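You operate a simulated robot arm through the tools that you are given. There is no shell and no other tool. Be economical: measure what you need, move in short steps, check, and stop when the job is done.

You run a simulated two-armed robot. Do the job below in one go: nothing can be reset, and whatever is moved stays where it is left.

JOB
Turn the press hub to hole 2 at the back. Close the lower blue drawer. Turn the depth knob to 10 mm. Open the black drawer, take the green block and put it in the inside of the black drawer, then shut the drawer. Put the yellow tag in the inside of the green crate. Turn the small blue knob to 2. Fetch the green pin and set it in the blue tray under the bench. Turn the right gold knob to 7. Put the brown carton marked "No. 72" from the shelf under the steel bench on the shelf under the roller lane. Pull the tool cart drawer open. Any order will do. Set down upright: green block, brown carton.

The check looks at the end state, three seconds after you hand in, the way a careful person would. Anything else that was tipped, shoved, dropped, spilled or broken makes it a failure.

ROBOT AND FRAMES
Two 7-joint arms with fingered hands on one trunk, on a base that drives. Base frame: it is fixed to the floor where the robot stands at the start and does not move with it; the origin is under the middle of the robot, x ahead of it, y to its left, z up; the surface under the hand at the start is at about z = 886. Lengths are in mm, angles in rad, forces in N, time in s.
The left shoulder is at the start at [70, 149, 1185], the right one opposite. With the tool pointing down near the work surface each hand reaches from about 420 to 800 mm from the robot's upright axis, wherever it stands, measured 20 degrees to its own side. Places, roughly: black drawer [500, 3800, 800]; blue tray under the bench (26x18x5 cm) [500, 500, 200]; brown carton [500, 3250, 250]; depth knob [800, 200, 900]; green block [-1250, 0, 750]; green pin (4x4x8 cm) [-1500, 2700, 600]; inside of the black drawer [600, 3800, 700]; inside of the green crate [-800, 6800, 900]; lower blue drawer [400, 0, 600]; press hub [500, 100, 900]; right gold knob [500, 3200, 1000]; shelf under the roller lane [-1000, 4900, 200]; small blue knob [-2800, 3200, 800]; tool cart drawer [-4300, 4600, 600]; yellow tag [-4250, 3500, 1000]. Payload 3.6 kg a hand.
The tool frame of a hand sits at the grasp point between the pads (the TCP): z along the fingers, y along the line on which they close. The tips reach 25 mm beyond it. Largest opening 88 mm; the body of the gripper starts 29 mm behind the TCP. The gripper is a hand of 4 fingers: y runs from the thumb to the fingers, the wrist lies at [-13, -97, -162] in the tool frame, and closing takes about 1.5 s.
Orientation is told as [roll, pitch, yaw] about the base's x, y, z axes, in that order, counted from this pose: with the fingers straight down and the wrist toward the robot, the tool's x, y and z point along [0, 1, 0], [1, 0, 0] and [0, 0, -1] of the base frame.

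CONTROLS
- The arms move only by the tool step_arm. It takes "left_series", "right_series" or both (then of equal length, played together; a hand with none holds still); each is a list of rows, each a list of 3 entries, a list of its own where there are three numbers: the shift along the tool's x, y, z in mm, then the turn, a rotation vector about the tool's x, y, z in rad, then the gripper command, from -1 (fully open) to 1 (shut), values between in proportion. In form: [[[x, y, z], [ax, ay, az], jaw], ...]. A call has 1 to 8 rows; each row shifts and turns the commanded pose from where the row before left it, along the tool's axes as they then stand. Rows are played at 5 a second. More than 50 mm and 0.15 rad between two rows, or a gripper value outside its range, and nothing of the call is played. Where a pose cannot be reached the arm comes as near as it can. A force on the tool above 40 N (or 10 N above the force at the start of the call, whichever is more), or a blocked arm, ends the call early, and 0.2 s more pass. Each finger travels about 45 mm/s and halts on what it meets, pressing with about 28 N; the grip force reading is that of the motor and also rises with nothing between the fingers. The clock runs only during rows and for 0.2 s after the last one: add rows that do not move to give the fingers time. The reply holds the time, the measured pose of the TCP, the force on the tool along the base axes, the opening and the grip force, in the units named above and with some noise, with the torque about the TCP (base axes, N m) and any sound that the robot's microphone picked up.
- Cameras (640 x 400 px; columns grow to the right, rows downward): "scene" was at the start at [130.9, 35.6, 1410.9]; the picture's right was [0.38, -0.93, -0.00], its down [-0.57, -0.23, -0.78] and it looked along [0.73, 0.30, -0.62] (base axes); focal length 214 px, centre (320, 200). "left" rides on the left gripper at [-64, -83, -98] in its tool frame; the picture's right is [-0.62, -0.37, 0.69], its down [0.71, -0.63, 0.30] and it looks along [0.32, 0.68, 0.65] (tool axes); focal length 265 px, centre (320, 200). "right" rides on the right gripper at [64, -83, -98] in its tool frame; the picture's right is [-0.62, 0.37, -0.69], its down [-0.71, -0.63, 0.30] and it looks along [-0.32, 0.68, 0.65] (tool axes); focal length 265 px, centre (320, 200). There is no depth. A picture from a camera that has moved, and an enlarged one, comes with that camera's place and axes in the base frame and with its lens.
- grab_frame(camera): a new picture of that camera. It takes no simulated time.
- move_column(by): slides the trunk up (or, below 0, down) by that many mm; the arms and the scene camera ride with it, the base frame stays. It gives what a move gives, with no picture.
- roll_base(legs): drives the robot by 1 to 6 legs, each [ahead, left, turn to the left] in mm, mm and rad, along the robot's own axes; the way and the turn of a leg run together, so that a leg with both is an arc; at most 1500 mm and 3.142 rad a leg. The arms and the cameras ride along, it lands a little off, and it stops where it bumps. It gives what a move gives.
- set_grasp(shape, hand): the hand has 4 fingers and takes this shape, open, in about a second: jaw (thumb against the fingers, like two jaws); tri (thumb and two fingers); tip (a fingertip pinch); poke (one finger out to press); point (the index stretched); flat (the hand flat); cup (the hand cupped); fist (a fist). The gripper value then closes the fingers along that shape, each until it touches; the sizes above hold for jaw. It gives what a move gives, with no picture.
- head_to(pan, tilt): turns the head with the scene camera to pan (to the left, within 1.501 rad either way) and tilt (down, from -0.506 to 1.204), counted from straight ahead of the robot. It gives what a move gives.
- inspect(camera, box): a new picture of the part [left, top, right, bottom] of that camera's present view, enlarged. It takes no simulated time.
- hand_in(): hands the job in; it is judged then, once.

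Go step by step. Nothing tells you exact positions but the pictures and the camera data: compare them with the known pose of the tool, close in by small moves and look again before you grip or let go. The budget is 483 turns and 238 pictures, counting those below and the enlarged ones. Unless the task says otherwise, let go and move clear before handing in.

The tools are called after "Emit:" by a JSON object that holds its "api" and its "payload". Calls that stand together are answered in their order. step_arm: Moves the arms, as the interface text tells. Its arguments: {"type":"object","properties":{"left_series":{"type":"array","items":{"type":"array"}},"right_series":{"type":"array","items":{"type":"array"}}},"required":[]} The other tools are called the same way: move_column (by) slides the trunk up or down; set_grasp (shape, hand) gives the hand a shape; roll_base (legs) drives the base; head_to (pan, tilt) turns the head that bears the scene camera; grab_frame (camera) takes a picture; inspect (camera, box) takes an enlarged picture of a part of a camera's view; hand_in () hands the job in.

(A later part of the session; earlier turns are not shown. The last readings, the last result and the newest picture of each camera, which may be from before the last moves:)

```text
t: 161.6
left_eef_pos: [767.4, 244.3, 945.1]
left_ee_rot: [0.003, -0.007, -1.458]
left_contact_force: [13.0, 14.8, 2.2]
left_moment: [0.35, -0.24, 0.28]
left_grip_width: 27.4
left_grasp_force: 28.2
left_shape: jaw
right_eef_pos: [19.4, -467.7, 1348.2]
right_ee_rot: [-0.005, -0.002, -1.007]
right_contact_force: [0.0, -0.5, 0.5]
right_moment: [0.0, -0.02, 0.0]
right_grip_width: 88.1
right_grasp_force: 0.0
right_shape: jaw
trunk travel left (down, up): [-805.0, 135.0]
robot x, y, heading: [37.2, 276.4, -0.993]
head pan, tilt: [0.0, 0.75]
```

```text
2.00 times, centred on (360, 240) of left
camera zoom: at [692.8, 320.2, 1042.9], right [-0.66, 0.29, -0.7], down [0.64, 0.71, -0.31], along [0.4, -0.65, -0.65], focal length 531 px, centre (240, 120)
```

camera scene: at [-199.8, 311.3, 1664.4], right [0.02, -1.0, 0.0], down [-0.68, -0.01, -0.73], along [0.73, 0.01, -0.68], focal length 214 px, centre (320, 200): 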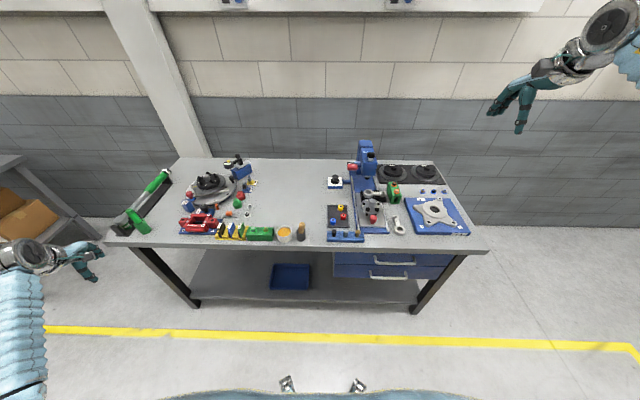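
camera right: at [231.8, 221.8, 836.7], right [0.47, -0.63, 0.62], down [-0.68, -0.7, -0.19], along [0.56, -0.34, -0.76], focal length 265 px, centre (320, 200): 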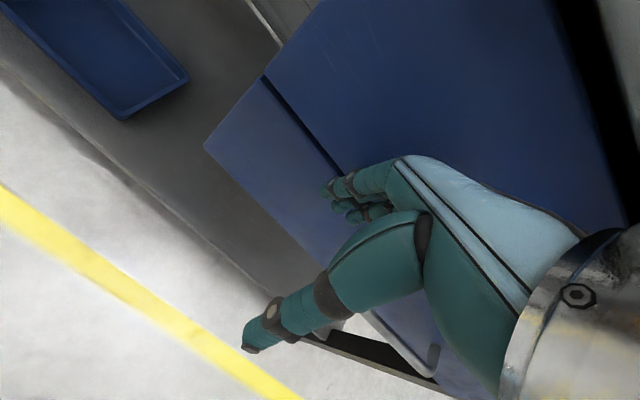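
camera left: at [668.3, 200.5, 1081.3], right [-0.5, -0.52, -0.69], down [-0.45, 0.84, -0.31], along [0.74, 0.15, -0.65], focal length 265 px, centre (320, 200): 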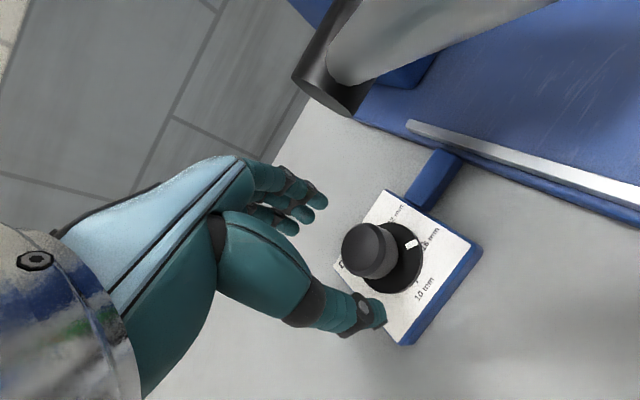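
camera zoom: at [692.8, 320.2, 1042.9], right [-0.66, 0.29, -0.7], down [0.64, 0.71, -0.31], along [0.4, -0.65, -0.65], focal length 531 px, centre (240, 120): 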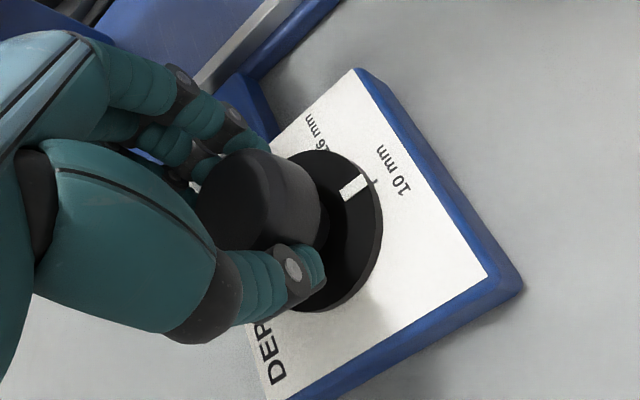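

Pointer aligned with 10. I'll relieve the side force, then open very gradually.

Emit:
{"api": "step_arm", "payload": {"left_series": [[[4, -3.5, 0], [0, 0, 0.03], 1], [[0, 0, 0], [0, 0, 0], 0.6], [[0, 0, 0], [0, 0, 0], 0.5], [[0, 0, 0], [0, 0, 0], 0.45], [[0, 0, 0], [0, 0, 0], 0.4], [[0, 0, 0], [0, 0, 0], 0.37]]}}

Emit:
{"api": "inspect", "payload": {"camera": "left", "box": [240, 140, 480, 340]}}

```text
t: 163.0
left_eef_pos: [769.3, 243.8, 945.3]
left_ee_rot: [-0.002, -0.004, -1.488]
left_contact_force: [3.4, 0.2, -0.5]
left_moment: [-0.05, -0.11, 0.08]
left_grip_width: 30.7
left_grasp_force: 7.2
left_shape: jaw
right_eef_pos: [17.0, -471.0, 1345.0]
right_ee_rot: [-0.004, -0.001, -1.009]
right_contact_force: [0.3, 0.1, -0.4]
right_moment: [-0.02, 0.02, 0.01]
right_grip_width: 87.7
right_grasp_force: 0.2
right_shape: jaw
trunk travel left (down, up): [-805.0, 135.0]
robot x, y, heading: [37.5, 276.6, -0.996]
head pan, tilt: [0.0, 0.75]
```

```text
2.00 times, centred on (360, 240) of left
camera zoom: at [696.9, 322.1, 1043.1], right [-0.65, 0.31, -0.69], down [0.66, 0.69, -0.31], along [0.38, -0.66, -0.65], focal length 531 px, centre (240, 120)
```

zoom: 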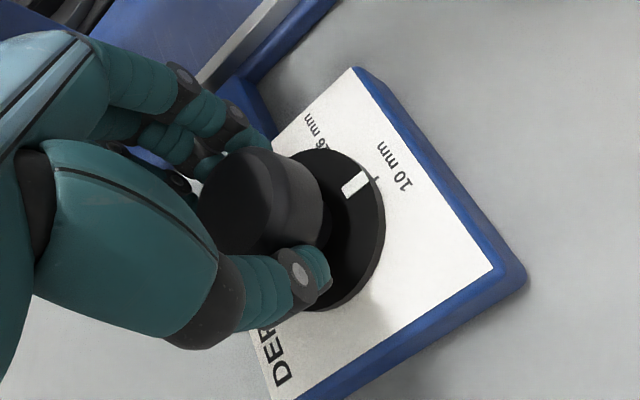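

Still held at 10 with light grip. Opening further in tiny steps.

Emit:
{"api": "step_arm", "payload": {"left_series": [[[0, 0, 0], [0, 0, 0], 0.35], [[0, 0, 0], [0, 0, 0], 0.33], [[0, 0, 0], [0, 0, 0], 0.31], [[0, 0, 0], [0, 0, 0], 0.29], [[0, 0, 0], [0, 0, 0], 0.27]]}}

Emit:
{"api": "inspect", "payload": {"camera": "left", "box": [240, 140, 480, 340]}}

```text
t: 164.2
left_eef_pos: [769.0, 244.2, 945.0]
left_ee_rot: [0.0, -0.004, -1.488]
left_contact_force: [2.1, -4.3, 0.2]
left_moment: [-0.09, -0.03, 0.0]
left_grip_width: 34.3
left_grasp_force: 0.1
left_shape: jaw
right_eef_pos: [16.2, -471.9, 1345.5]
right_ee_rot: [-0.001, 0.001, -1.008]
right_contact_force: [0.0, 0.9, -0.4]
right_moment: [-0.02, -0.01, 0.0]
right_grip_width: 87.8
right_grasp_force: 0.0
right_shape: jaw
trunk travel left (down, up): [-805.0, 135.0]
robot x, y, heading: [36.2, 274.6, -0.998]
head pan, tilt: [0.0, 0.75]
```

```text
2.00 times, centred on (360, 240) of left
camera zoom: at [696.7, 322.5, 1043.6], right [-0.65, 0.31, -0.69], down [0.66, 0.69, -0.31], along [0.38, -0.66, -0.65], focal length 531 px, centre (240, 120)
```

zoom: 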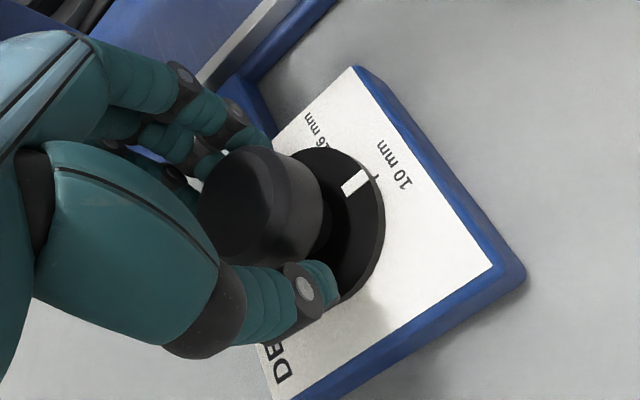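

The pointer stays at 10 with slow release, so fast opening was dragging it. I'll continue opening gently, centring as I go.

Emit:
{"api": "step_arm", "payload": {"left_series": [[[0, 1.5, 0], [0, 0, 0], 0.25], [[0, 1.5, 0], [0, 0, 0], 0.2], [[0, 0.5, 0], [0, 0, 0], 0.15], [[0, 0, 0], [0, 0, 0], 0.1], [[0, 0, 0], [0, 0, 0], 0.05], [[0, 0, 0], [0, 0, 0], 0]]}}

Emit:
{"api": "inspect", "payload": {"camera": "left", "box": [240, 140, 480, 340]}}

```text
t: 165.6
left_eef_pos: [768.2, 242.0, 946.4]
left_ee_rot: [0.0, -0.006, -1.487]
left_contact_force: [0.3, -0.3, -0.1]
left_moment: [-0.02, 0.01, -0.01]
left_grip_width: 43.5
left_grasp_force: 0.1
left_shape: jaw
right_eef_pos: [16.8, -471.1, 1345.7]
right_ee_rot: [-0.001, 0.0, -1.009]
right_contact_force: [0.8, -0.3, 0.1]
right_moment: [-0.02, 0.01, -0.03]
right_grip_width: 88.1
right_grasp_force: 0.2
right_shape: jaw
trunk travel left (down, up): [-805.0, 135.0]
robot x, y, heading: [35.7, 273.3, -0.999]
head pan, tilt: [0.0, 0.75]
```

```text
2.00 times, centred on (360, 240) of left
camera zoom: at [696.5, 319.9, 1043.5], right [-0.65, 0.31, -0.69], down [0.66, 0.69, -0.31], along [0.38, -0.66, -0.65], focal length 531 px, centre (240, 120)
```

zoom: 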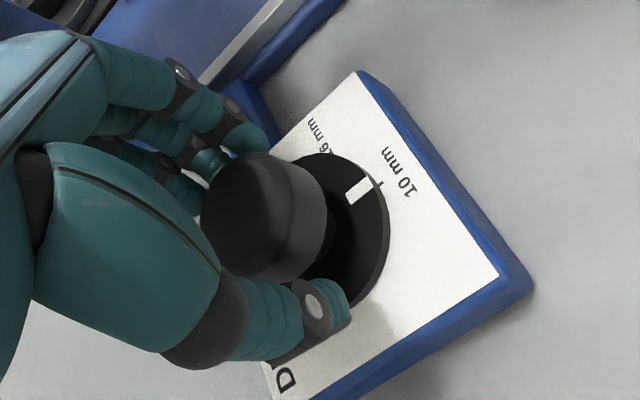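

Released and it stays. Now open more and lift clear, then check the dial from the scene camera.

Emit:
{"api": "step_arm", "payload": {"left_series": [[[0, 0, 0], [0, 0, 0], -0.1], [[0, 0, 0], [0, 0, 0], -0.2], [[0, 0, 0], [0, 0, 0], -0.3], [[0, 0, -25], [0, 0, 0], -0.3], [[0, 0, -40], [0, 0, 0], -0.3], [[0, 0, -40], [0, 0, 0], -0.3]]}}

Emit:
{"api": "inspect", "payload": {"camera": "left", "box": [320, 200, 500, 340]}}

```text
t: 167.0
left_eef_pos: [767.2, 242.6, 1050.5]
left_ee_rot: [0.0, -0.004, -1.487]
left_contact_force: [0.4, 0.2, 0.6]
left_moment: [0.02, -0.01, -0.04]
left_grip_width: 57.0
left_grasp_force: 0.0
left_shape: jaw
right_eef_pos: [15.1, -470.3, 1345.5]
right_ee_rot: [-0.001, 0.0, -1.008]
right_contact_force: [-0.2, 1.3, -0.5]
right_moment: [0.02, -0.01, 0.04]
right_grip_width: 87.6
right_grasp_force: 0.1
right_shape: jaw
trunk travel left (down, up): [-805.0, 135.0]
robot x, y, heading: [37.8, 274.5, -0.995]
head pan, tilt: [0.0, 0.75]
```

```text
2.86 times, centred on (410, 270) of left
camera zoom: at [696.0, 320.2, 1149.3], right [-0.65, 0.31, -0.69], down [0.66, 0.69, -0.31], along [0.38, -0.66, -0.65], focal length 758 px, centre (63, 0)
```

zoom: 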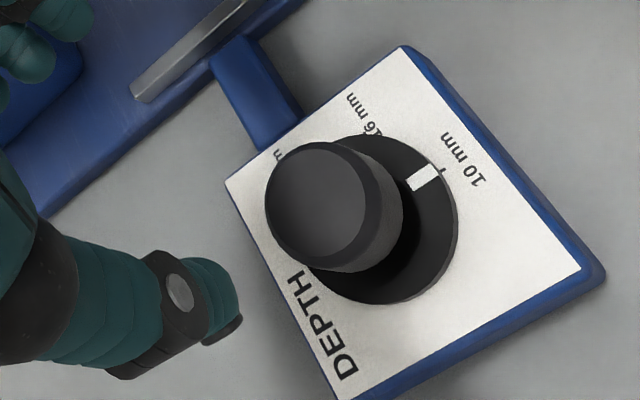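

The depth pointer is at 10 mm. Now I'll raise, back away from the bench and turn around to see the area behind.

Emit:
{"api": "move_column", "payload": {"by": 130}}

Emit:
{"api": "roll_base", "payload": {"legs": [[-160, -240, 0]]}}

Emit:
{"api": "head_to", "payload": {"pan": -1.4, "tilt": 0.5}}

Emit:
{"api": "grab_frame", "payload": {"camera": "scene"}}

```text
t: 168.5
left_eef_pos: [768.1, 240.7, 1179.9]
left_ee_rot: [-0.001, -0.004, -1.487]
left_contact_force: [0.9, 0.4, -1.0]
left_moment: [0.0, -0.01, 0.02]
left_grip_width: 56.8
left_grasp_force: 0.0
left_shape: jaw
right_eef_pos: [16.7, -470.3, 1474.7]
right_ee_rot: [-0.002, 0.0, -1.01]
right_contact_force: [-0.3, 0.4, -0.6]
right_moment: [0.02, -0.02, -0.03]
right_grip_width: 88.0
right_grasp_force: 0.0
right_shape: jaw
trunk travel left (down, up): [-935.0, 5.0]
robot x, y, heading: [34.0, 278.2, -0.998]
head pan, tilt: [0.0, 0.75]
```

```text
t: 172.2
left_eef_pos: [482.5, 247.4, 1180.0]
left_ee_rot: [-0.003, -0.006, -1.484]
left_contact_force: [0.4, -0.5, 0.3]
left_moment: [0.0, 0.04, -0.02]
left_grip_width: 56.9
left_grasp_force: 0.1
left_shape: jaw
right_eef_pos: [-267.3, -466.7, 1476.3]
right_ee_rot: [-0.005, 0.001, -1.004]
right_contact_force: [-0.2, 0.9, 0.4]
right_moment: [-0.04, 0.02, -0.01]
right_grip_width: 88.0
right_grasp_force: 0.0
right_shape: jaw
trunk travel left (down, up): [-935.0, 5.0]
robot x, y, heading: [-253.7, 278.4, -0.989]
head pan, tilt: [0.0, 0.75]
```

```text
t: 173.7
left_eef_pos: [480.9, 245.2, 1181.1]
left_ee_rot: [0.001, -0.003, -1.485]
left_contact_force: [0.0, 0.4, -0.5]
left_moment: [0.02, 0.03, 0.01]
left_grip_width: 56.9
left_grasp_force: 0.1
left_shape: jaw
right_eef_pos: [-270.2, -468.5, 1475.2]
right_ee_rot: [-0.003, 0.002, -1.006]
right_contact_force: [-0.5, 0.7, -0.1]
right_moment: [0.02, 0.0, -0.02]
right_grip_width: 87.8
right_grasp_force: 0.1
right_shape: jaw
trunk travel left (down, up): [-935.0, 5.0]
robot x, y, heading: [-254.3, 278.8, -0.99]
head pan, tilt: [-1.4, 0.499]
```

```text
155 pictures are left
camera scene: at [-292.0, 177.4, 1686.3], right [-0.68, 0.73, 0.0], down [0.35, 0.33, -0.88], along [-0.64, -0.6, -0.48], focal length 214 px, centre (320, 200)
```

scene: 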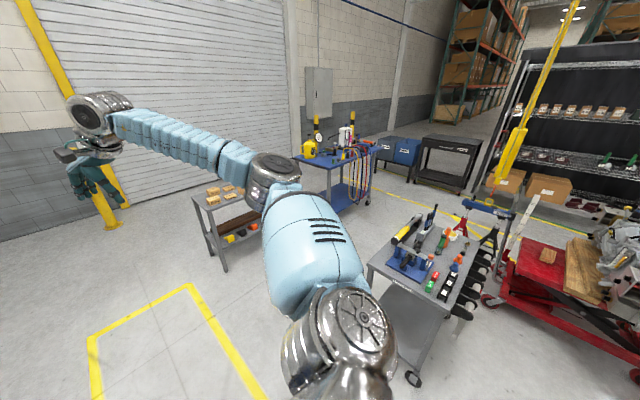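

Emit:
{"api": "roll_base", "payload": {"legs": [[0, 0, -2.15]]}}

Emit:
{"api": "head_to", "payload": {"pan": 0.1, "tilt": 0.7}}

Emit:
{"api": "grab_frame", "payload": {"camera": "scene"}}

```text
t: 187.8
left_eef_pos: [-691.3, -313.8, 1181.7]
left_ee_rot: [0.003, -0.005, 2.634]
left_contact_force: [0.2, 0.0, 0.0]
left_moment: [-0.03, 0.0, 0.0]
left_grip_width: 56.6
left_grasp_force: 0.0
left_shape: jaw
right_eef_pos: [-864.4, 708.0, 1475.1]
right_ee_rot: [-0.004, -0.001, 3.114]
right_contact_force: [0.5, -0.5, 0.6]
right_moment: [0.02, -0.02, 0.01]
right_grip_width: 87.9
right_grasp_force: 0.1
right_shape: jaw
trunk travel left (down, up): [-935.0, 5.0]
robot x, y, heading: [-256.9, 279.3, 3.129]
head pan, tilt: [-1.4, 0.499]
```

```text
t: 189.4
left_eef_pos: [-691.7, -313.6, 1181.1]
left_ee_rot: [0.001, -0.005, 2.636]
left_contact_force: [0.6, -0.6, 0.1]
left_moment: [0.01, -0.01, 0.01]
left_grip_width: 57.0
left_grasp_force: 0.0
left_shape: jaw
right_eef_pos: [-865.4, 707.5, 1474.9]
right_ee_rot: [-0.004, 0.001, 3.113]
right_contact_force: [0.0, 0.5, -0.1]
right_moment: [0.01, -0.03, 0.01]
right_grip_width: 87.9
right_grasp_force: 0.1
right_shape: jaw
trunk travel left (down, up): [-935.0, 5.0]
robot x, y, heading: [-253.4, 278.6, 3.127]
head pan, tilt: [0.099, 0.7]
```

```text
154 pictures are left
camera scene: at [-388.9, 275.2, 1668.6], right [-0.08, 1.0, 0.0], down [0.64, 0.05, -0.76], along [-0.76, -0.06, -0.64], focal length 214 px, centre (320, 200)
```

scene: 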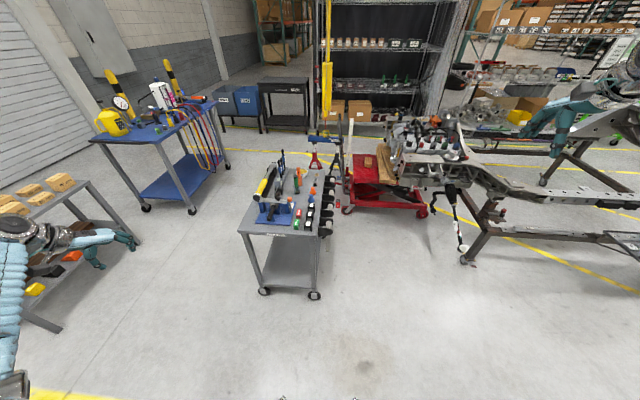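

Emit:
{"api": "inspect", "payload": {"camera": "scene", "box": [230, 140, 350, 240]}}

Emit:
{"api": "inspect", "payload": {"camera": "scene", "box": [400, 20, 640, 260]}}

```text
4.00 times, centred on (290, 190) of scene
camera zoom: at [-388.9, 275.2, 1668.6], right [-0.08, 1.0, 0.0], down [0.64, 0.05, -0.76], along [-0.76, -0.06, -0.64], focal length 858 px, centre (440, 240)
```

zoom: 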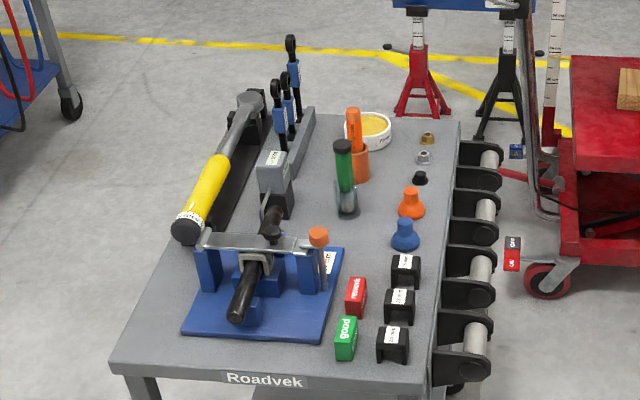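

```text
1.67 times, centred on (520, 140) of scene
camera zoom: at [-388.9, 275.2, 1668.6], right [-0.08, 1.0, 0.0], down [0.64, 0.05, -0.76], along [-0.76, -0.06, -0.64], focal length 358 px, centre (-13, 300)
```

zoom: 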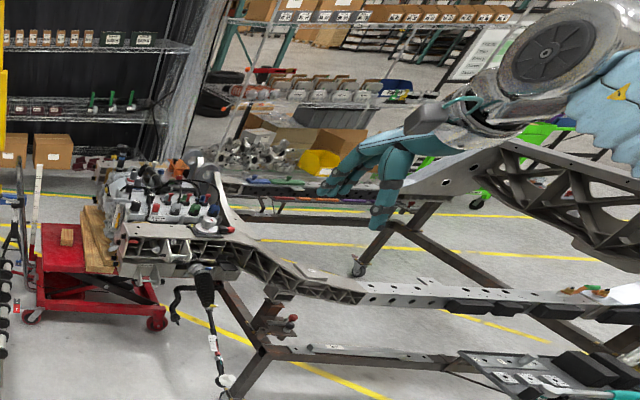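

The green block ("good") stands on the grey cart at about (-1240, 70). I'll bring the left hand in front and drive up to the cart.

Emit:
{"api": "step_arm", "payload": {"left_series": [[[-37, 32, 0], [0, 0, 0], -1], [[-37, 32, 0], [0, 0, 0], -1], [[-37, 32, 0], [0, 0, 0], -1], [[-37, 32, 0], [0, 0, 0], -1], [[-37, 32, 0], [0, 0, -0.12], -1], [[-37, 32, 0], [0, 0, -0.12], -1], [[-37, 22, 0], [0, 0, -0.12], -1], [[-37, 0, 0], [0, 0, -0.12], -1]]}}

Emit:
{"api": "roll_base", "payload": {"legs": [[340, 0, 0]]}}

Emit:
{"api": "move_column", "payload": {"by": -300}}

Emit:
{"api": "grab_frame", "payload": {"camera": "left"}}

Emit:
{"api": "grab_frame", "payload": {"camera": "scene"}}

```text
t: 191.2
left_eef_pos: [-763.0, 50.2, 1181.3]
left_ee_rot: [0.004, -0.007, 3.117]
left_contact_force: [0.6, 0.4, 0.2]
left_moment: [-0.02, 0.0, -0.03]
left_grip_width: 87.8
left_grasp_force: 0.1
left_shape: jaw
right_eef_pos: [-864.0, 709.9, 1475.1]
right_ee_rot: [-0.003, -0.002, 3.114]
right_contact_force: [-0.3, 0.2, 0.3]
right_moment: [-0.02, -0.03, 0.01]
right_grip_width: 87.7
right_grasp_force: 0.1
right_shape: jaw
trunk travel left (down, up): [-935.0, 5.0]
robot x, y, heading: [-253.6, 281.1, 3.128]
head pan, tilt: [0.099, 0.7]
```

```text
t: 196.0
left_eef_pos: [-1100.5, 55.2, 1181.2]
left_ee_rot: [-0.001, -0.006, 3.116]
left_contact_force: [-0.3, 0.1, -0.7]
left_moment: [-0.04, -0.02, 0.0]
left_grip_width: 87.7
left_grasp_force: 0.2
left_shape: jaw
right_eef_pos: [-1200.7, 713.9, 1476.4]
right_ee_rot: [-0.004, -0.002, 3.112]
right_contact_force: [0.4, -0.1, -0.2]
right_moment: [0.01, -0.01, 0.02]
right_grip_width: 87.8
right_grasp_force: 0.0
right_shape: jaw
trunk travel left (down, up): [-935.0, 5.0]
robot x, y, heading: [-592.5, 281.4, 3.127]
head pan, tilt: [0.099, 0.7]
```

```text
t: 199.0
left_eef_pos: [-1101.7, 55.3, 881.2]
left_ee_rot: [0.0, -0.004, 3.115]
left_contact_force: [0.3, -0.3, 0.3]
left_moment: [-0.02, 0.01, -0.01]
left_grip_width: 87.5
left_grasp_force: 0.1
left_shape: jaw
right_eef_pos: [-1201.4, 713.5, 1175.6]
right_ee_rot: [-0.002, -0.001, 3.115]
right_contact_force: [0.2, 0.3, -1.1]
right_moment: [0.04, 0.0, 0.0]
right_grip_width: 87.7
right_grasp_force: 0.1
right_shape: jaw
trunk travel left (down, up): [-635.0, 305.0]
robot x, y, heading: [-591.5, 281.9, 3.128]
head pan, tilt: [0.099, 0.7]
```

```text
151 pictures are left
camera left: at [-1017.2, 116.4, 978.8], right [0.38, 0.61, -0.69], down [0.61, -0.73, -0.31], along [-0.7, -0.31, -0.65], focal length 265 px, centre (320, 200)
```

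left: 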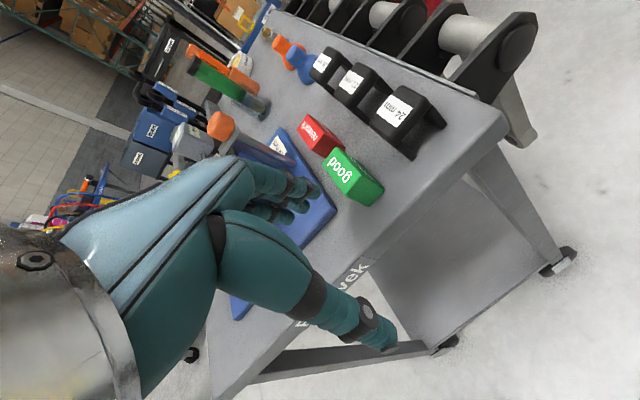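

```text
150 pictures are left
camera scene: at [-727.4, 280.6, 1368.7], right [-0.08, 1.0, 0.0], down [0.64, 0.05, -0.77], along [-0.76, -0.06, -0.64], focal length 214 px, centre (320, 200)
```

scene: 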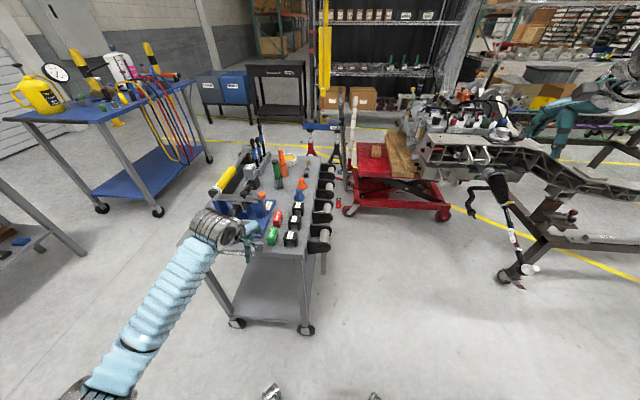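

Emit:
{"api": "inspect", "payload": {"camera": "left", "box": [280, 100, 420, 230]}}

Emit:
{"api": "inspect", "payload": {"camera": "scene", "box": [230, 190, 330, 270]}}

```text
3.08 times, centred on (350, 165) of left
camera zoom: at [-1017.2, 116.4, 978.8], right [0.38, 0.61, -0.69], down [0.61, -0.73, -0.31], along [-0.7, -0.31, -0.65], focal length 817 px, centre (228, 308)
```

zoom: 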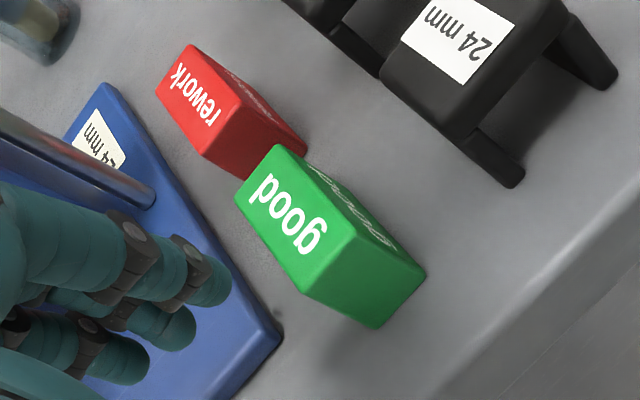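

```text
5.00 times, centred on (280, 230) of scene
camera zoom: at [-727.4, 280.6, 1368.7], right [-0.08, 1.0, 0.0], down [0.64, 0.05, -0.77], along [-0.76, -0.06, -0.64], focal length 1072 px, centre (520, 50)
```

zoom: 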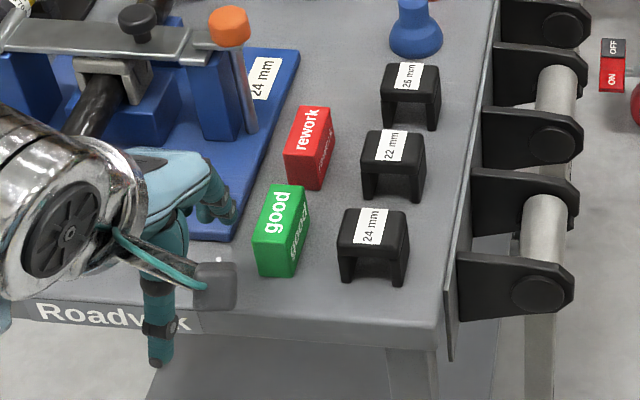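

Block: about 51 (x) × 25 (y) × 37 high, centre (-1212, 72), top z≈800. I'll grip across its width, so I raise, move closer and rotate the hand 90°.

Emit:
{"api": "step_arm", "payload": {"left_series": [[[0, 0, -40], [0, 0, 0.15], -0.3], [[0, 0, -40], [0, 0, 0.15], -0.3], [[0, 0, 0], [0, 0, 0.15], -0.3], [[0, 0, 0], [0, 0, 0.15], -0.3], [[0, 0, 0], [0, 0, 0.15], -0.3], [[0, 0, 0], [0, 0, 0.15], -0.3], [[0, 0, 0], [0, 0, 0.15], -0.3], [[0, 0, 0], [0, 0, 0.15], -0.3]]}}

Emit:
{"api": "roll_base", "payload": {"legs": [[80, 0, 0]]}}

Emit:
{"api": "step_arm", "payload": {"left_series": [[[0, 0, 0], [0, 0, 0.15], -0.3], [[0, 0, 0], [0, 0, 0.15], -0.3], [[0, 0, 0], [0, 0, 0.05], -0.3]]}}

Emit:
{"api": "grab_frame", "payload": {"camera": "left"}}

```text
t: 200.8
left_eef_pos: [-1103.1, 53.3, 960.2]
left_ee_rot: [0.004, -0.001, 1.913]
left_contact_force: [0.9, -1.2, -0.3]
left_moment: [0.01, -0.02, 0.01]
left_grip_width: 57.8
left_grasp_force: 0.0
left_shape: jaw
right_eef_pos: [-1202.2, 714.0, 1175.4]
right_ee_rot: [0.0, 0.001, 3.115]
right_contact_force: [-0.2, -1.1, 0.3]
right_moment: [0.0, 0.02, 0.0]
right_grip_width: 87.8
right_grasp_force: 0.1
right_shape: jaw
trunk travel left (down, up): [-635.0, 305.0]
robot x, y, heading: [-593.1, 286.4, 3.126]
head pan, tilt: [0.099, 0.7]
```

```text
t: 202.5
left_eef_pos: [-1181.5, 55.2, 958.8]
left_ee_rot: [0.002, -0.005, 1.915]
left_contact_force: [0.1, -0.2, -0.6]
left_moment: [-0.01, -0.01, 0.01]
left_grip_width: 57.6
left_grasp_force: 0.1
left_shape: jaw
right_eef_pos: [-1282.3, 713.1, 1175.9]
right_ee_rot: [-0.005, 0.001, 3.113]
right_contact_force: [-0.7, -0.8, -1.3]
right_moment: [0.0, -0.03, 0.0]
right_grip_width: 87.8
right_grasp_force: 0.0
right_shape: jaw
trunk travel left (down, up): [-635.0, 305.0]
robot x, y, heading: [-678.0, 283.3, 3.122]
head pan, tilt: [0.099, 0.7]
```

```text
t: 203.3
left_eef_pos: [-1179.8, 56.8, 961.2]
left_ee_rot: [0.005, -0.001, 1.564]
left_contact_force: [-0.7, 0.0, 0.3]
left_moment: [-0.02, -0.03, -0.02]
left_grip_width: 57.7
left_grasp_force: 0.0
left_shape: jaw
right_eef_pos: [-1280.1, 716.8, 1177.5]
right_ee_rot: [-0.001, -0.002, 3.116]
right_contact_force: [0.5, 0.0, 0.6]
right_moment: [-0.01, 0.02, 0.01]
right_grip_width: 87.8
right_grasp_force: 0.2
right_shape: jaw
trunk travel left (down, up): [-635.0, 305.0]
robot x, y, heading: [-676.0, 281.5, 3.127]
head pan, tilt: [0.099, 0.7]
```

```text
147 pictures are left
camera left: at [-1116.4, -28.1, 1059.2], right [0.61, -0.37, -0.7], down [-0.72, -0.63, -0.3], along [-0.32, 0.69, -0.65], focal length 265 px, centre (320, 200)
```

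left: 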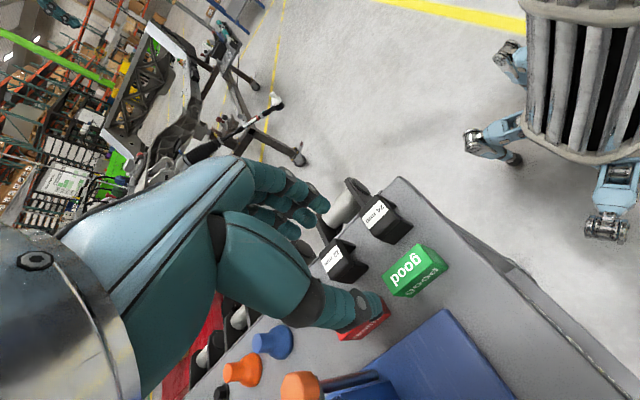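

Emit:
{"api": "inspect", "payload": {"camera": "left", "box": [340, 190, 480, 320]}}

```text
3.08 times, centred on (410, 255) of left
camera zoom: at [-1116.4, -28.1, 1059.2], right [0.61, -0.37, -0.7], down [-0.72, -0.63, -0.3], along [-0.32, 0.69, -0.65], focal length 817 px, centre (43, 31)
```

zoom: 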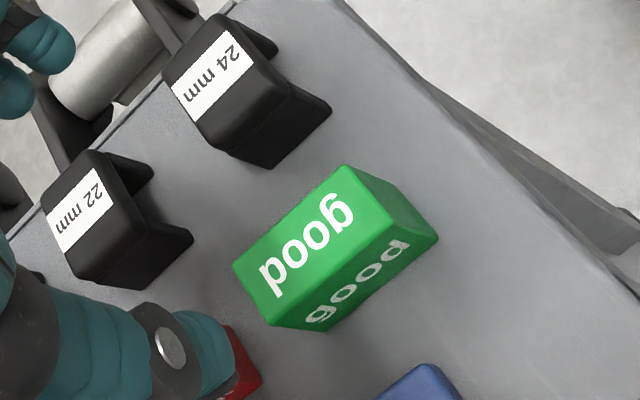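

Emit:
{"api": "step_arm", "payload": {"left_series": [[[17, 20, 0], [0, 0, 0], -0.3], [[0, 0, 40], [0, 0, 0], -0.3], [[0, 0, 40], [0, 0, 0], -0.3], [[0, 0, 20], [0, 0, 0], -0.3]]}}

Emit:
{"api": "grab_frame", "payload": {"camera": "left"}}

Emit:
{"api": "inspect", "payload": {"camera": "scene", "box": [230, 190, 350, 290]}}

```text
t: 204.3
left_eef_pos: [-1197.4, 75.8, 858.5]
left_ee_rot: [0.003, -0.001, 1.566]
left_contact_force: [1.0, 0.4, -0.7]
left_moment: [0.02, 0.01, -0.04]
left_grip_width: 57.8
left_grasp_force: 0.0
left_shape: jaw
right_eef_pos: [-1283.9, 715.8, 1175.0]
right_ee_rot: [-0.001, -0.001, 3.114]
right_contact_force: [-1.2, 0.9, -0.6]
right_moment: [-0.03, -0.02, 0.04]
right_grip_width: 87.7
right_grasp_force: 0.1
right_shape: jaw
trunk travel left (down, up): [-635.0, 305.0]
robot x, y, heading: [-675.6, 281.4, 3.128]
head pan, tilt: [0.099, 0.7]
```

```text
145 pictures are left
camera left: at [-1134.6, -7.7, 957.5], right [0.62, -0.37, -0.69], down [-0.72, -0.63, -0.3], along [-0.32, 0.69, -0.65], focal length 265 px, centre (320, 200)
```

left: 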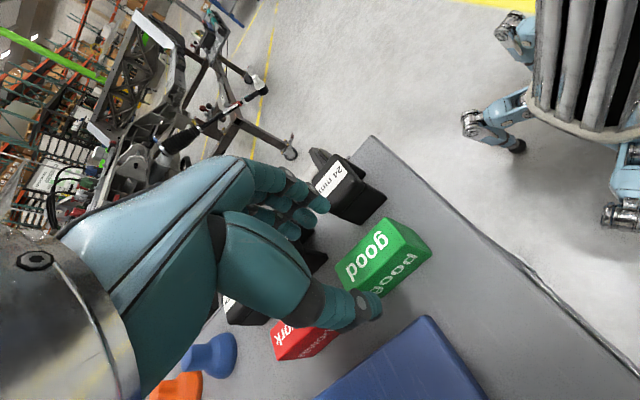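

```text
4.00 times, centred on (290, 240) of scene
camera zoom: at [-812.0, 282.8, 1368.5], right [-0.08, 1.0, 0.0], down [0.64, 0.05, -0.76], along [-0.76, -0.06, -0.65], focal length 858 px, centre (440, 40)
```

zoom: 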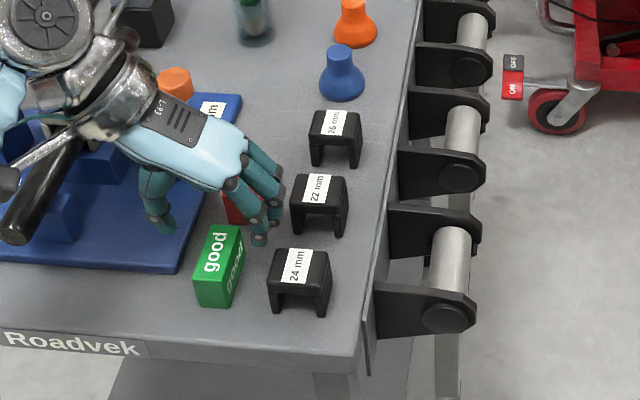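

Emit:
{"api": "step_arm", "payload": {"left_series": [[[-5, 2.5, 0], [0, 0, 0], 0.05], [[0, 0, 0], [0, 0, 0], 0.05], [[0, 0, 20], [0, 0, 0], 0.05]]}}

Emit:
{"api": "grab_frame", "payload": {"camera": "left"}}

```text
t: 205.1
left_eef_pos: [-1191.3, 77.7, 841.3]
left_ee_rot: [0.005, -0.002, 1.565]
left_contact_force: [-0.7, 0.1, 0.4]
left_moment: [0.01, 0.01, 0.02]
left_grip_width: 42.3
left_grasp_force: 0.0
left_shape: jaw
right_eef_pos: [-1281.6, 714.6, 1177.4]
right_ee_rot: [-0.003, -0.002, 3.114]
right_contact_force: [-0.5, 0.3, 0.6]
right_moment: [0.01, 0.0, 0.03]
right_grip_width: 87.8
right_grasp_force: 0.0
right_shape: jaw
trunk travel left (down, up): [-635.0, 305.0]
robot x, y, heading: [-678.7, 281.6, 3.124]
head pan, tilt: [0.099, 0.7]
```

```text
143 pictures are left
camera left: at [-1128.2, -6.3, 938.4], right [0.62, -0.37, -0.7], down [-0.72, -0.63, -0.3], along [-0.32, 0.69, -0.65], focal length 265 px, centre (320, 200)
```

left: 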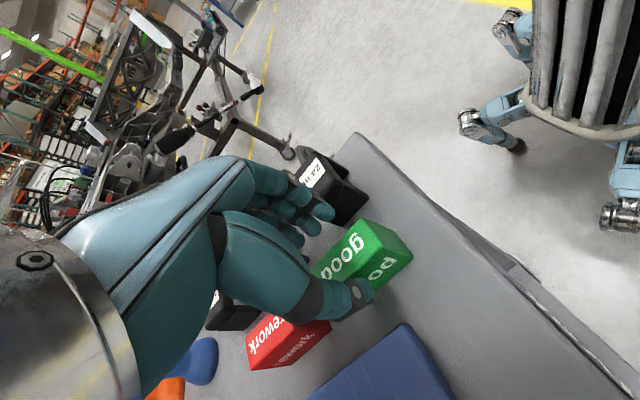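

Emit:
{"api": "step_arm", "payload": {"left_series": [[[0, 0, 18], [0, 0, 0], 0.05], [[0, 0, 17], [0, 0, 0], 0.05], [[0, 0, 0], [0, 0, 0], 0.3], [[0, 0, 0], [0, 0, 0], 1], [[0, 0, 0], [0, 0, 0], 1], [[0, 0, 0], [0, 0, 0], 1], [[0, 0, 0], [0, 0, 0], 1]]}}

Emit:
{"api": "grab_frame", "payload": {"camera": "left"}}

```text
t: 206.7
left_eef_pos: [-1191.3, 78.8, 806.6]
left_ee_rot: [0.007, -0.002, 1.564]
left_contact_force: [0.5, 1.0, 6.9]
left_moment: [0.05, 0.05, -0.03]
left_grip_width: 21.2
left_grasp_force: 28.0
left_shape: jaw
right_eef_pos: [-1279.7, 715.4, 1175.7]
right_ee_rot: [-0.004, -0.003, 3.115]
right_contact_force: [0.3, -0.4, 0.3]
right_moment: [0.01, -0.04, 0.02]
right_grip_width: 87.8
right_grasp_force: 0.2
right_shape: jaw
trunk travel left (down, up): [-635.0, 305.0]
robot x, y, heading: [-673.4, 283.4, 3.128]
head pan, tilt: [0.099, 0.7]
```

```text
142 pictures are left
camera left: at [-1128.5, -5.1, 904.3], right [0.61, -0.37, -0.7], down [-0.72, -0.63, -0.3], along [-0.33, 0.69, -0.65], focal length 265 px, centre (320, 200)
```

left: 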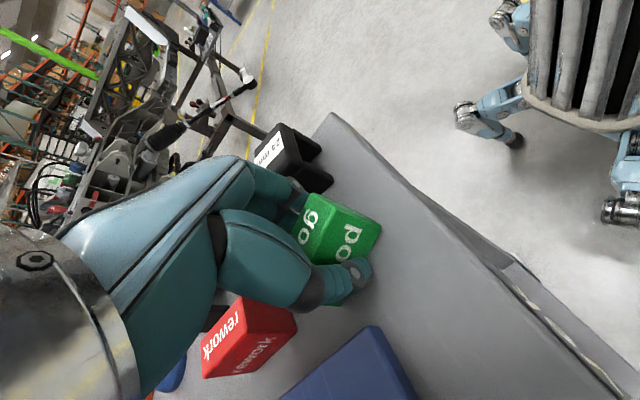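

Block gripped. I'll lift it, back off and turn toward +y to look along the route to the black drawer.

Emit:
{"api": "step_arm", "payload": {"left_series": [[[0, 0, -40], [0, 0, 0], 1], [[0, 0, -40], [0, 0, 0], 1], [[0, 0, -40], [0, 0, 0], 1], [[0, 0, -40], [0, 0, 0], 1], [[0, 0, -30], [0, 0, 0], 1]]}}

Emit:
{"api": "roll_base", "payload": {"legs": [[-280, 0, 0], [0, 0, -1.55]]}}

Emit:
{"api": "head_to", "payload": {"pan": 0.0, "tilt": 0.4}}

Emit:
{"api": "grab_frame", "payload": {"camera": "scene"}}

```text
t: 207.9
left_eef_pos: [-1192.2, 78.2, 994.9]
left_ee_rot: [0.006, 0.001, 1.565]
left_contact_force: [0.3, 0.6, 0.2]
left_moment: [-0.02, 0.0, 0.02]
left_grip_width: 20.1
left_grasp_force: 28.2
left_shape: jaw
right_eef_pos: [-1280.5, 716.4, 1176.0]
right_ee_rot: [-0.003, -0.001, 3.113]
right_contact_force: [-1.0, 0.6, 0.3]
right_moment: [-0.04, -0.01, -0.01]
right_grip_width: 87.7
right_grasp_force: 0.2
right_shape: jaw
trunk travel left (down, up): [-635.0, 305.0]
robot x, y, heading: [-672.8, 284.1, 3.125]
head pan, tilt: [0.099, 0.7]
```

```text
t: 221.9
left_eef_pos: [-616.1, 791.3, 995.5]
left_ee_rot: [0.004, 0.0, 0.018]
left_contact_force: [-0.3, 0.1, 0.0]
left_moment: [0.03, 0.02, 0.0]
left_grip_width: 19.7
left_grasp_force: 28.2
left_shape: jaw
right_eef_pos: [19.7, 893.9, 1176.7]
right_ee_rot: [-0.004, -0.003, 1.567]
right_contact_force: [0.3, 0.8, -0.3]
right_moment: [0.02, -0.04, -0.02]
right_grip_width: 87.9
right_grasp_force: 0.1
right_shape: jaw
trunk travel left (down, up): [-635.0, 305.0]
robot x, y, heading: [-396.7, 277.9, 1.575]
head pan, tilt: [0.099, 0.7]
```

```text
t: 222.7
left_eef_pos: [-615.5, 791.2, 996.4]
left_ee_rot: [0.004, 0.0, 0.02]
left_contact_force: [0.4, 0.1, -1.0]
left_moment: [0.01, 0.03, -0.01]
left_grip_width: 19.8
left_grasp_force: 27.7
left_shape: jaw
right_eef_pos: [20.8, 895.3, 1175.7]
right_ee_rot: [-0.002, -0.001, 1.568]
right_contact_force: [0.0, 0.2, 0.0]
right_moment: [0.02, 0.0, -0.04]
right_grip_width: 87.7
right_grasp_force: 0.0
right_shape: jaw
trunk travel left (down, up): [-635.0, 305.0]
robot x, y, heading: [-395.8, 281.4, 1.583]
head pan, tilt: [0.0, 0.4]
```

```text
141 pictures are left
camera scene: at [-396.3, 426.7, 1395.4], right [1.0, 0.01, 0.0], down [0.0, -0.39, -0.92], along [-0.01, 0.92, -0.39], focal length 214 px, centre (320, 200)
```

scene: 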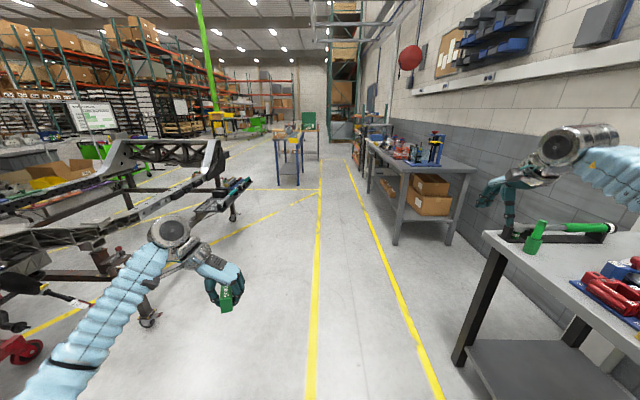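

Emit:
{"api": "roll_base", "payload": {"legs": [[1500, 0, 0], [1100, 0, 0], [0, 0, -1.0]]}}

Emit:
{"api": "grab_frame", "payload": {"camera": "scene"}}

```text
t: 262.3
left_eef_pos: [-119.8, 3355.9, 996.9]
left_ee_rot: [0.004, 0.0, -0.971]
left_contact_force: [-0.1, 0.6, 0.9]
left_moment: [0.02, 0.04, -0.02]
left_grip_width: 19.6
left_grasp_force: 28.4
left_shape: jaw
right_eef_pos: [314.5, 2882.8, 1175.8]
right_ee_rot: [-0.002, 0.0, 0.578]
right_contact_force: [0.1, 0.1, 0.6]
right_moment: [0.02, 0.02, -0.01]
right_grip_width: 87.9
right_grasp_force: 0.1
right_shape: jaw
trunk travel left (down, up): [-635.0, 305.0]
robot x, y, heading: [-427.7, 2891.2, 0.595]
head pan, tilt: [0.0, 0.4]
```

```text
140 pictures are left
camera scene: at [-308.1, 2974.8, 1395.4], right [0.56, -0.83, 0.0], down [-0.32, -0.22, -0.92], along [0.77, 0.51, -0.39], focal length 214 px, centre (320, 200)
```

scene: 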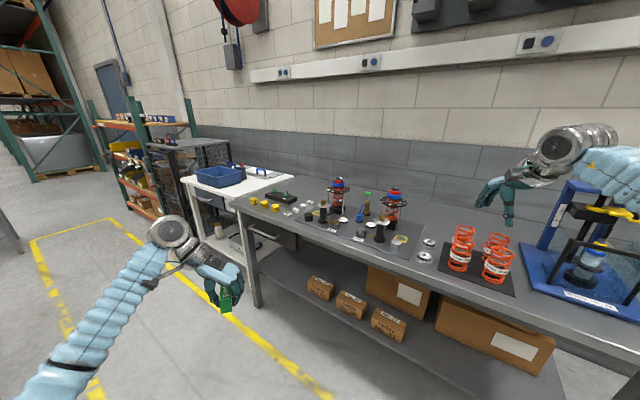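

Emit:
{"api": "inspect", "payload": {"camera": "scene", "box": [170, 130, 310, 270]}}

Emit:
{"api": "inspect", "payload": {"camera": "scene", "box": [290, 170, 530, 370]}}

```text
2.86 times, centred on (240, 200) of scene
camera zoom: at [-308.1, 2974.8, 1395.4], right [0.56, -0.83, 0.0], down [-0.32, -0.22, -0.92], along [0.77, 0.51, -0.39], focal length 613 px, centre (549, 200)
```

zoom: 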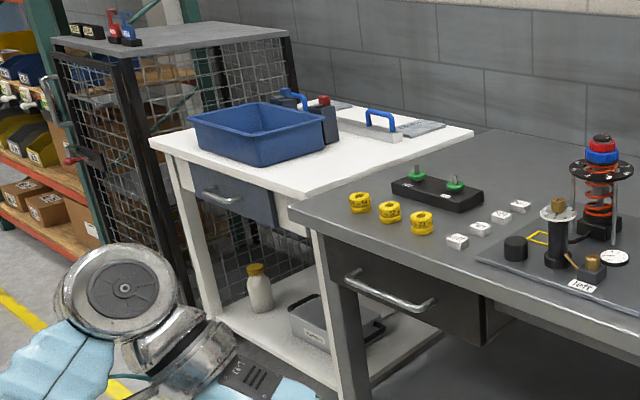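

```text
2.00 times, centred on (410, 270) of scene
camera zoom: at [-308.1, 2974.8, 1395.4], right [0.56, -0.83, 0.0], down [-0.32, -0.22, -0.92], along [0.77, 0.51, -0.39], focal length 429 px, centre (140, 60)
```

zoom: 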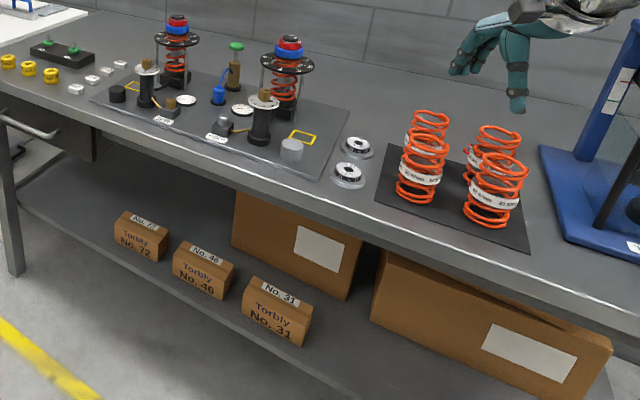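

I see the cartons (No. 72 leftmost), the gold-knob fixtures, and the dark drawer at the left end under the steel bench. I'll drive in front of that drawer.

Emit:
{"api": "roll_base", "payload": {"legs": [[0, 0, -0.595], [0, 880, 0]]}}

Emit:
{"api": "head_to", "payload": {"pan": 0.0, "tilt": 0.6}}

Emit:
{"api": "grab_frame", "payload": {"camera": "scene"}}

```text
t: 277.9
left_eef_pos: [88.8, 3990.6, 996.4]
left_ee_rot: [0.006, 0.0, -1.559]
left_contact_force: [1.1, -0.2, 0.7]
left_moment: [-0.01, 0.0, 0.04]
left_grip_width: 19.5
left_grasp_force: 28.1
left_shape: jaw
right_eef_pos: [188.5, 3353.7, 1175.1]
right_ee_rot: [-0.002, -0.002, -0.013]
right_contact_force: [0.0, -0.1, -0.5]
right_moment: [-0.03, -0.01, 0.04]
right_grip_width: 87.8
right_grasp_force: 0.0
right_shape: jaw
trunk travel left (down, up): [-635.0, 305.0]
robot x, y, heading: [-424.1, 3773.8, 0.001]
head pan, tilt: [0.0, 0.4]
```

```text
t: 278.6
left_eef_pos: [88.8, 3989.6, 996.2]
left_ee_rot: [0.007, 0.001, -1.558]
left_contact_force: [0.3, -0.3, -0.4]
left_moment: [0.02, -0.01, 0.0]
left_grip_width: 19.4
left_grasp_force: 28.0
left_shape: jaw
right_eef_pos: [189.4, 3354.6, 1176.5]
right_ee_rot: [-0.002, -0.001, -0.012]
right_contact_force: [-0.5, 0.4, -0.2]
right_moment: [0.0, 0.02, -0.01]
right_grip_width: 87.8
right_grasp_force: 0.0
right_shape: jaw
trunk travel left (down, up): [-635.0, 305.0]
robot x, y, heading: [-420.4, 3778.9, 0.001]
head pan, tilt: [0.0, 0.6]
```

```text
137 pictures are left
camera scene: at [-284.5, 3778.5, 1377.3], right [0.0, -1.0, 0.0], down [-0.56, 0.0, -0.83], along [0.83, 0.0, -0.56], focal length 214 px, centre (320, 200)
```

scene: 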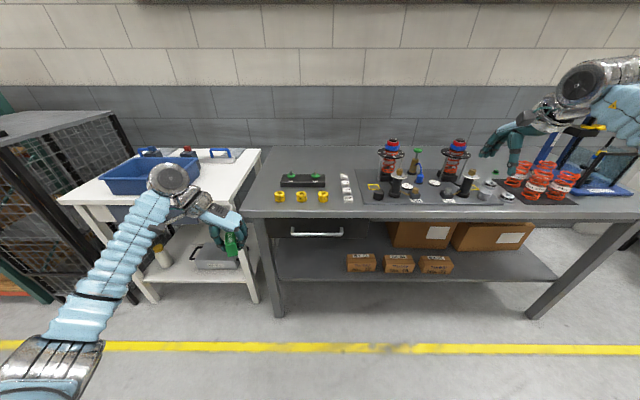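

Emit:
{"api": "inspect", "payload": {"camera": "scene", "box": [240, 200, 400, 280]}}

Emit:
{"api": "inspect", "payload": {"camera": "scene", "box": [350, 130, 520, 210]}}

```text
4.00 times, centred on (320, 240) of scene
camera zoom: at [-284.5, 3778.5, 1377.3], right [0.0, -1.0, 0.0], down [-0.56, 0.0, -0.83], along [0.83, 0.0, -0.56], focal length 858 px, centre (320, 40)
```

zoom: 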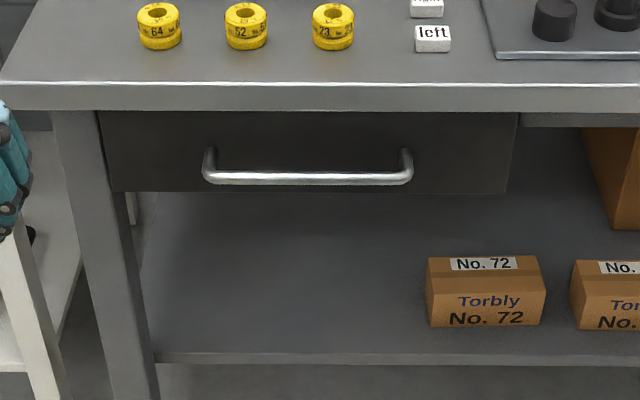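

```text
3.76 times, centred on (435, 170) of scene
camera zoom: at [-284.5, 3778.5, 1377.3], right [0.0, -1.0, 0.0], down [-0.56, 0.0, -0.83], along [0.83, 0.0, -0.56], focal length 807 px, centre (-113, 313)
```

zoom: 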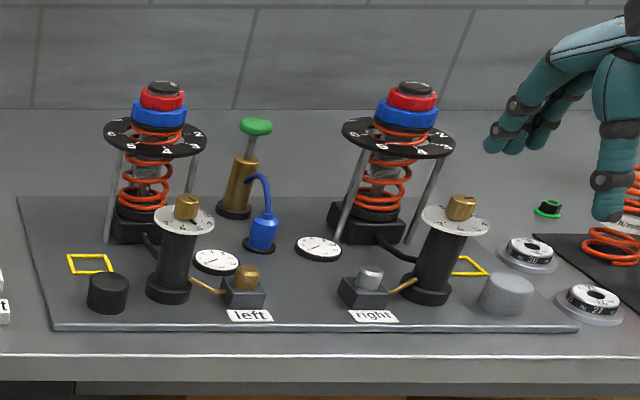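

The drawer's bar handle is at about (338, 3690–3890, 795). I'll lower the column and turn the right hand to point forward so it can grip the bar.

Emit:
{"api": "move_column", "payload": {"by": -250}}

Emit:
{"api": "step_arm", "payload": {"right_series": [[[0, 0, 0], [-0.15, 0, 0], -1], [[0, 0, 0], [-0.15, 0, 0], -1], [[0, 0, 0], [-0.15, 0, 0], -1], [[0, 0, 0], [-0.15, 0, 0], -1], [[0, 0, 0], [-0.15, 0, 0], -1], [[0, 0, 0], [-0.15, 0, 0], -1], [[0, 0, 0], [-0.15, 0, 0], -1], [[0, 0, 0], [-0.15, 0, 0], -1]]}}

Emit:
{"api": "step_arm", "payload": {"right_series": [[[0, 0, 0], [-0.15, 0, 0], -1], [[0, 0, 0], [-0.15, 0, 0], -1], [[0, 0, 0], [-0.07, 0, 0], -1]]}}

Emit:
{"api": "grab_frame", "payload": {"camera": "scene"}}

```text
t: 281.2
left_eef_pos: [87.8, 3990.9, 745.3]
left_ee_rot: [0.006, 0.001, -1.557]
left_contact_force: [0.2, -0.7, -0.6]
left_moment: [0.0, 0.01, 0.01]
left_grip_width: 19.7
left_grasp_force: 28.2
left_shape: jaw
right_eef_pos: [188.5, 3354.3, 925.1]
right_ee_rot: [-0.002, -0.001, -0.013]
right_contact_force: [0.1, -0.4, 0.5]
right_moment: [0.01, 0.02, 0.01]
right_grip_width: 87.9
right_grasp_force: 0.1
right_shape: jaw
trunk travel left (down, up): [-385.0, 555.0]
robot x, y, heading: [-422.0, 3773.8, 0.005]
head pan, tilt: [0.0, 0.6]
```

```text
t: 283.0
left_eef_pos: [91.4, 3989.3, 743.6]
left_ee_rot: [0.0, 0.001, -1.559]
left_contact_force: [0.8, 1.4, -1.0]
left_moment: [-0.03, 0.06, -0.02]
left_grip_width: 19.5
left_grasp_force: 27.9
left_shape: jaw
right_eef_pos: [195.7, 3360.4, 916.6]
right_ee_rot: [-0.021, -1.186, 0.019]
right_contact_force: [-1.8, -4.8, 1.7]
right_moment: [0.04, 0.14, 0.37]
right_grip_width: 87.9
right_grasp_force: 0.2
right_shape: jaw
right hand out of reach, approached as far as the arm can: row 7
trunk travel left (down, up): [-385.0, 555.0]
robot x, y, heading: [-424.1, 3775.5, 0.0]
head pan, tilt: [0.0, 0.6]
```

```text
t: 283.8
left_eef_pos: [90.0, 3991.3, 743.7]
left_ee_rot: [0.003, -0.003, -1.559]
left_contact_force: [0.4, -0.1, -0.3]
left_moment: [0.0, 0.01, -0.03]
left_grip_width: 19.6
left_grasp_force: 27.7
left_shape: jaw
right_eef_pos: [190.2, 3356.0, 924.3]
right_ee_rot: [-1.55, -1.569, 1.536]
right_contact_force: [0.4, -0.3, -0.9]
right_moment: [-0.02, -0.02, 0.02]
right_grip_width: 87.7
right_grasp_force: 0.0
right_shape: jaw
trunk travel left (down, up): [-385.0, 555.0]
robot x, y, heading: [-423.0, 3777.0, -0.004]
head pan, tilt: [0.0, 0.6]
```

```text
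134 pictures are left
camera scene: at [-282.5, 3779.3, 1127.0], right [0.0, -1.0, 0.0], down [-0.57, 0.0, -0.82], along [0.82, 0.0, -0.57], focal length 214 px, centre (320, 200)
```

scene: 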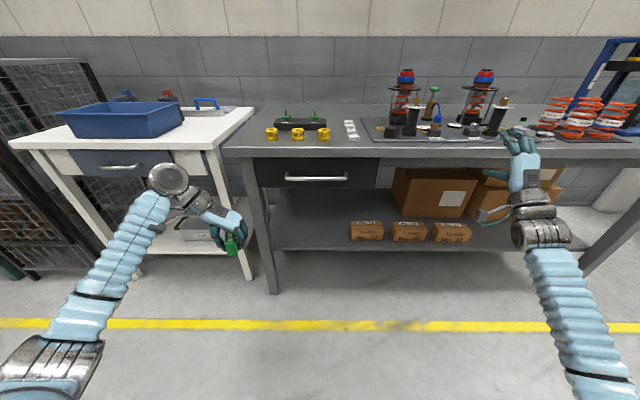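

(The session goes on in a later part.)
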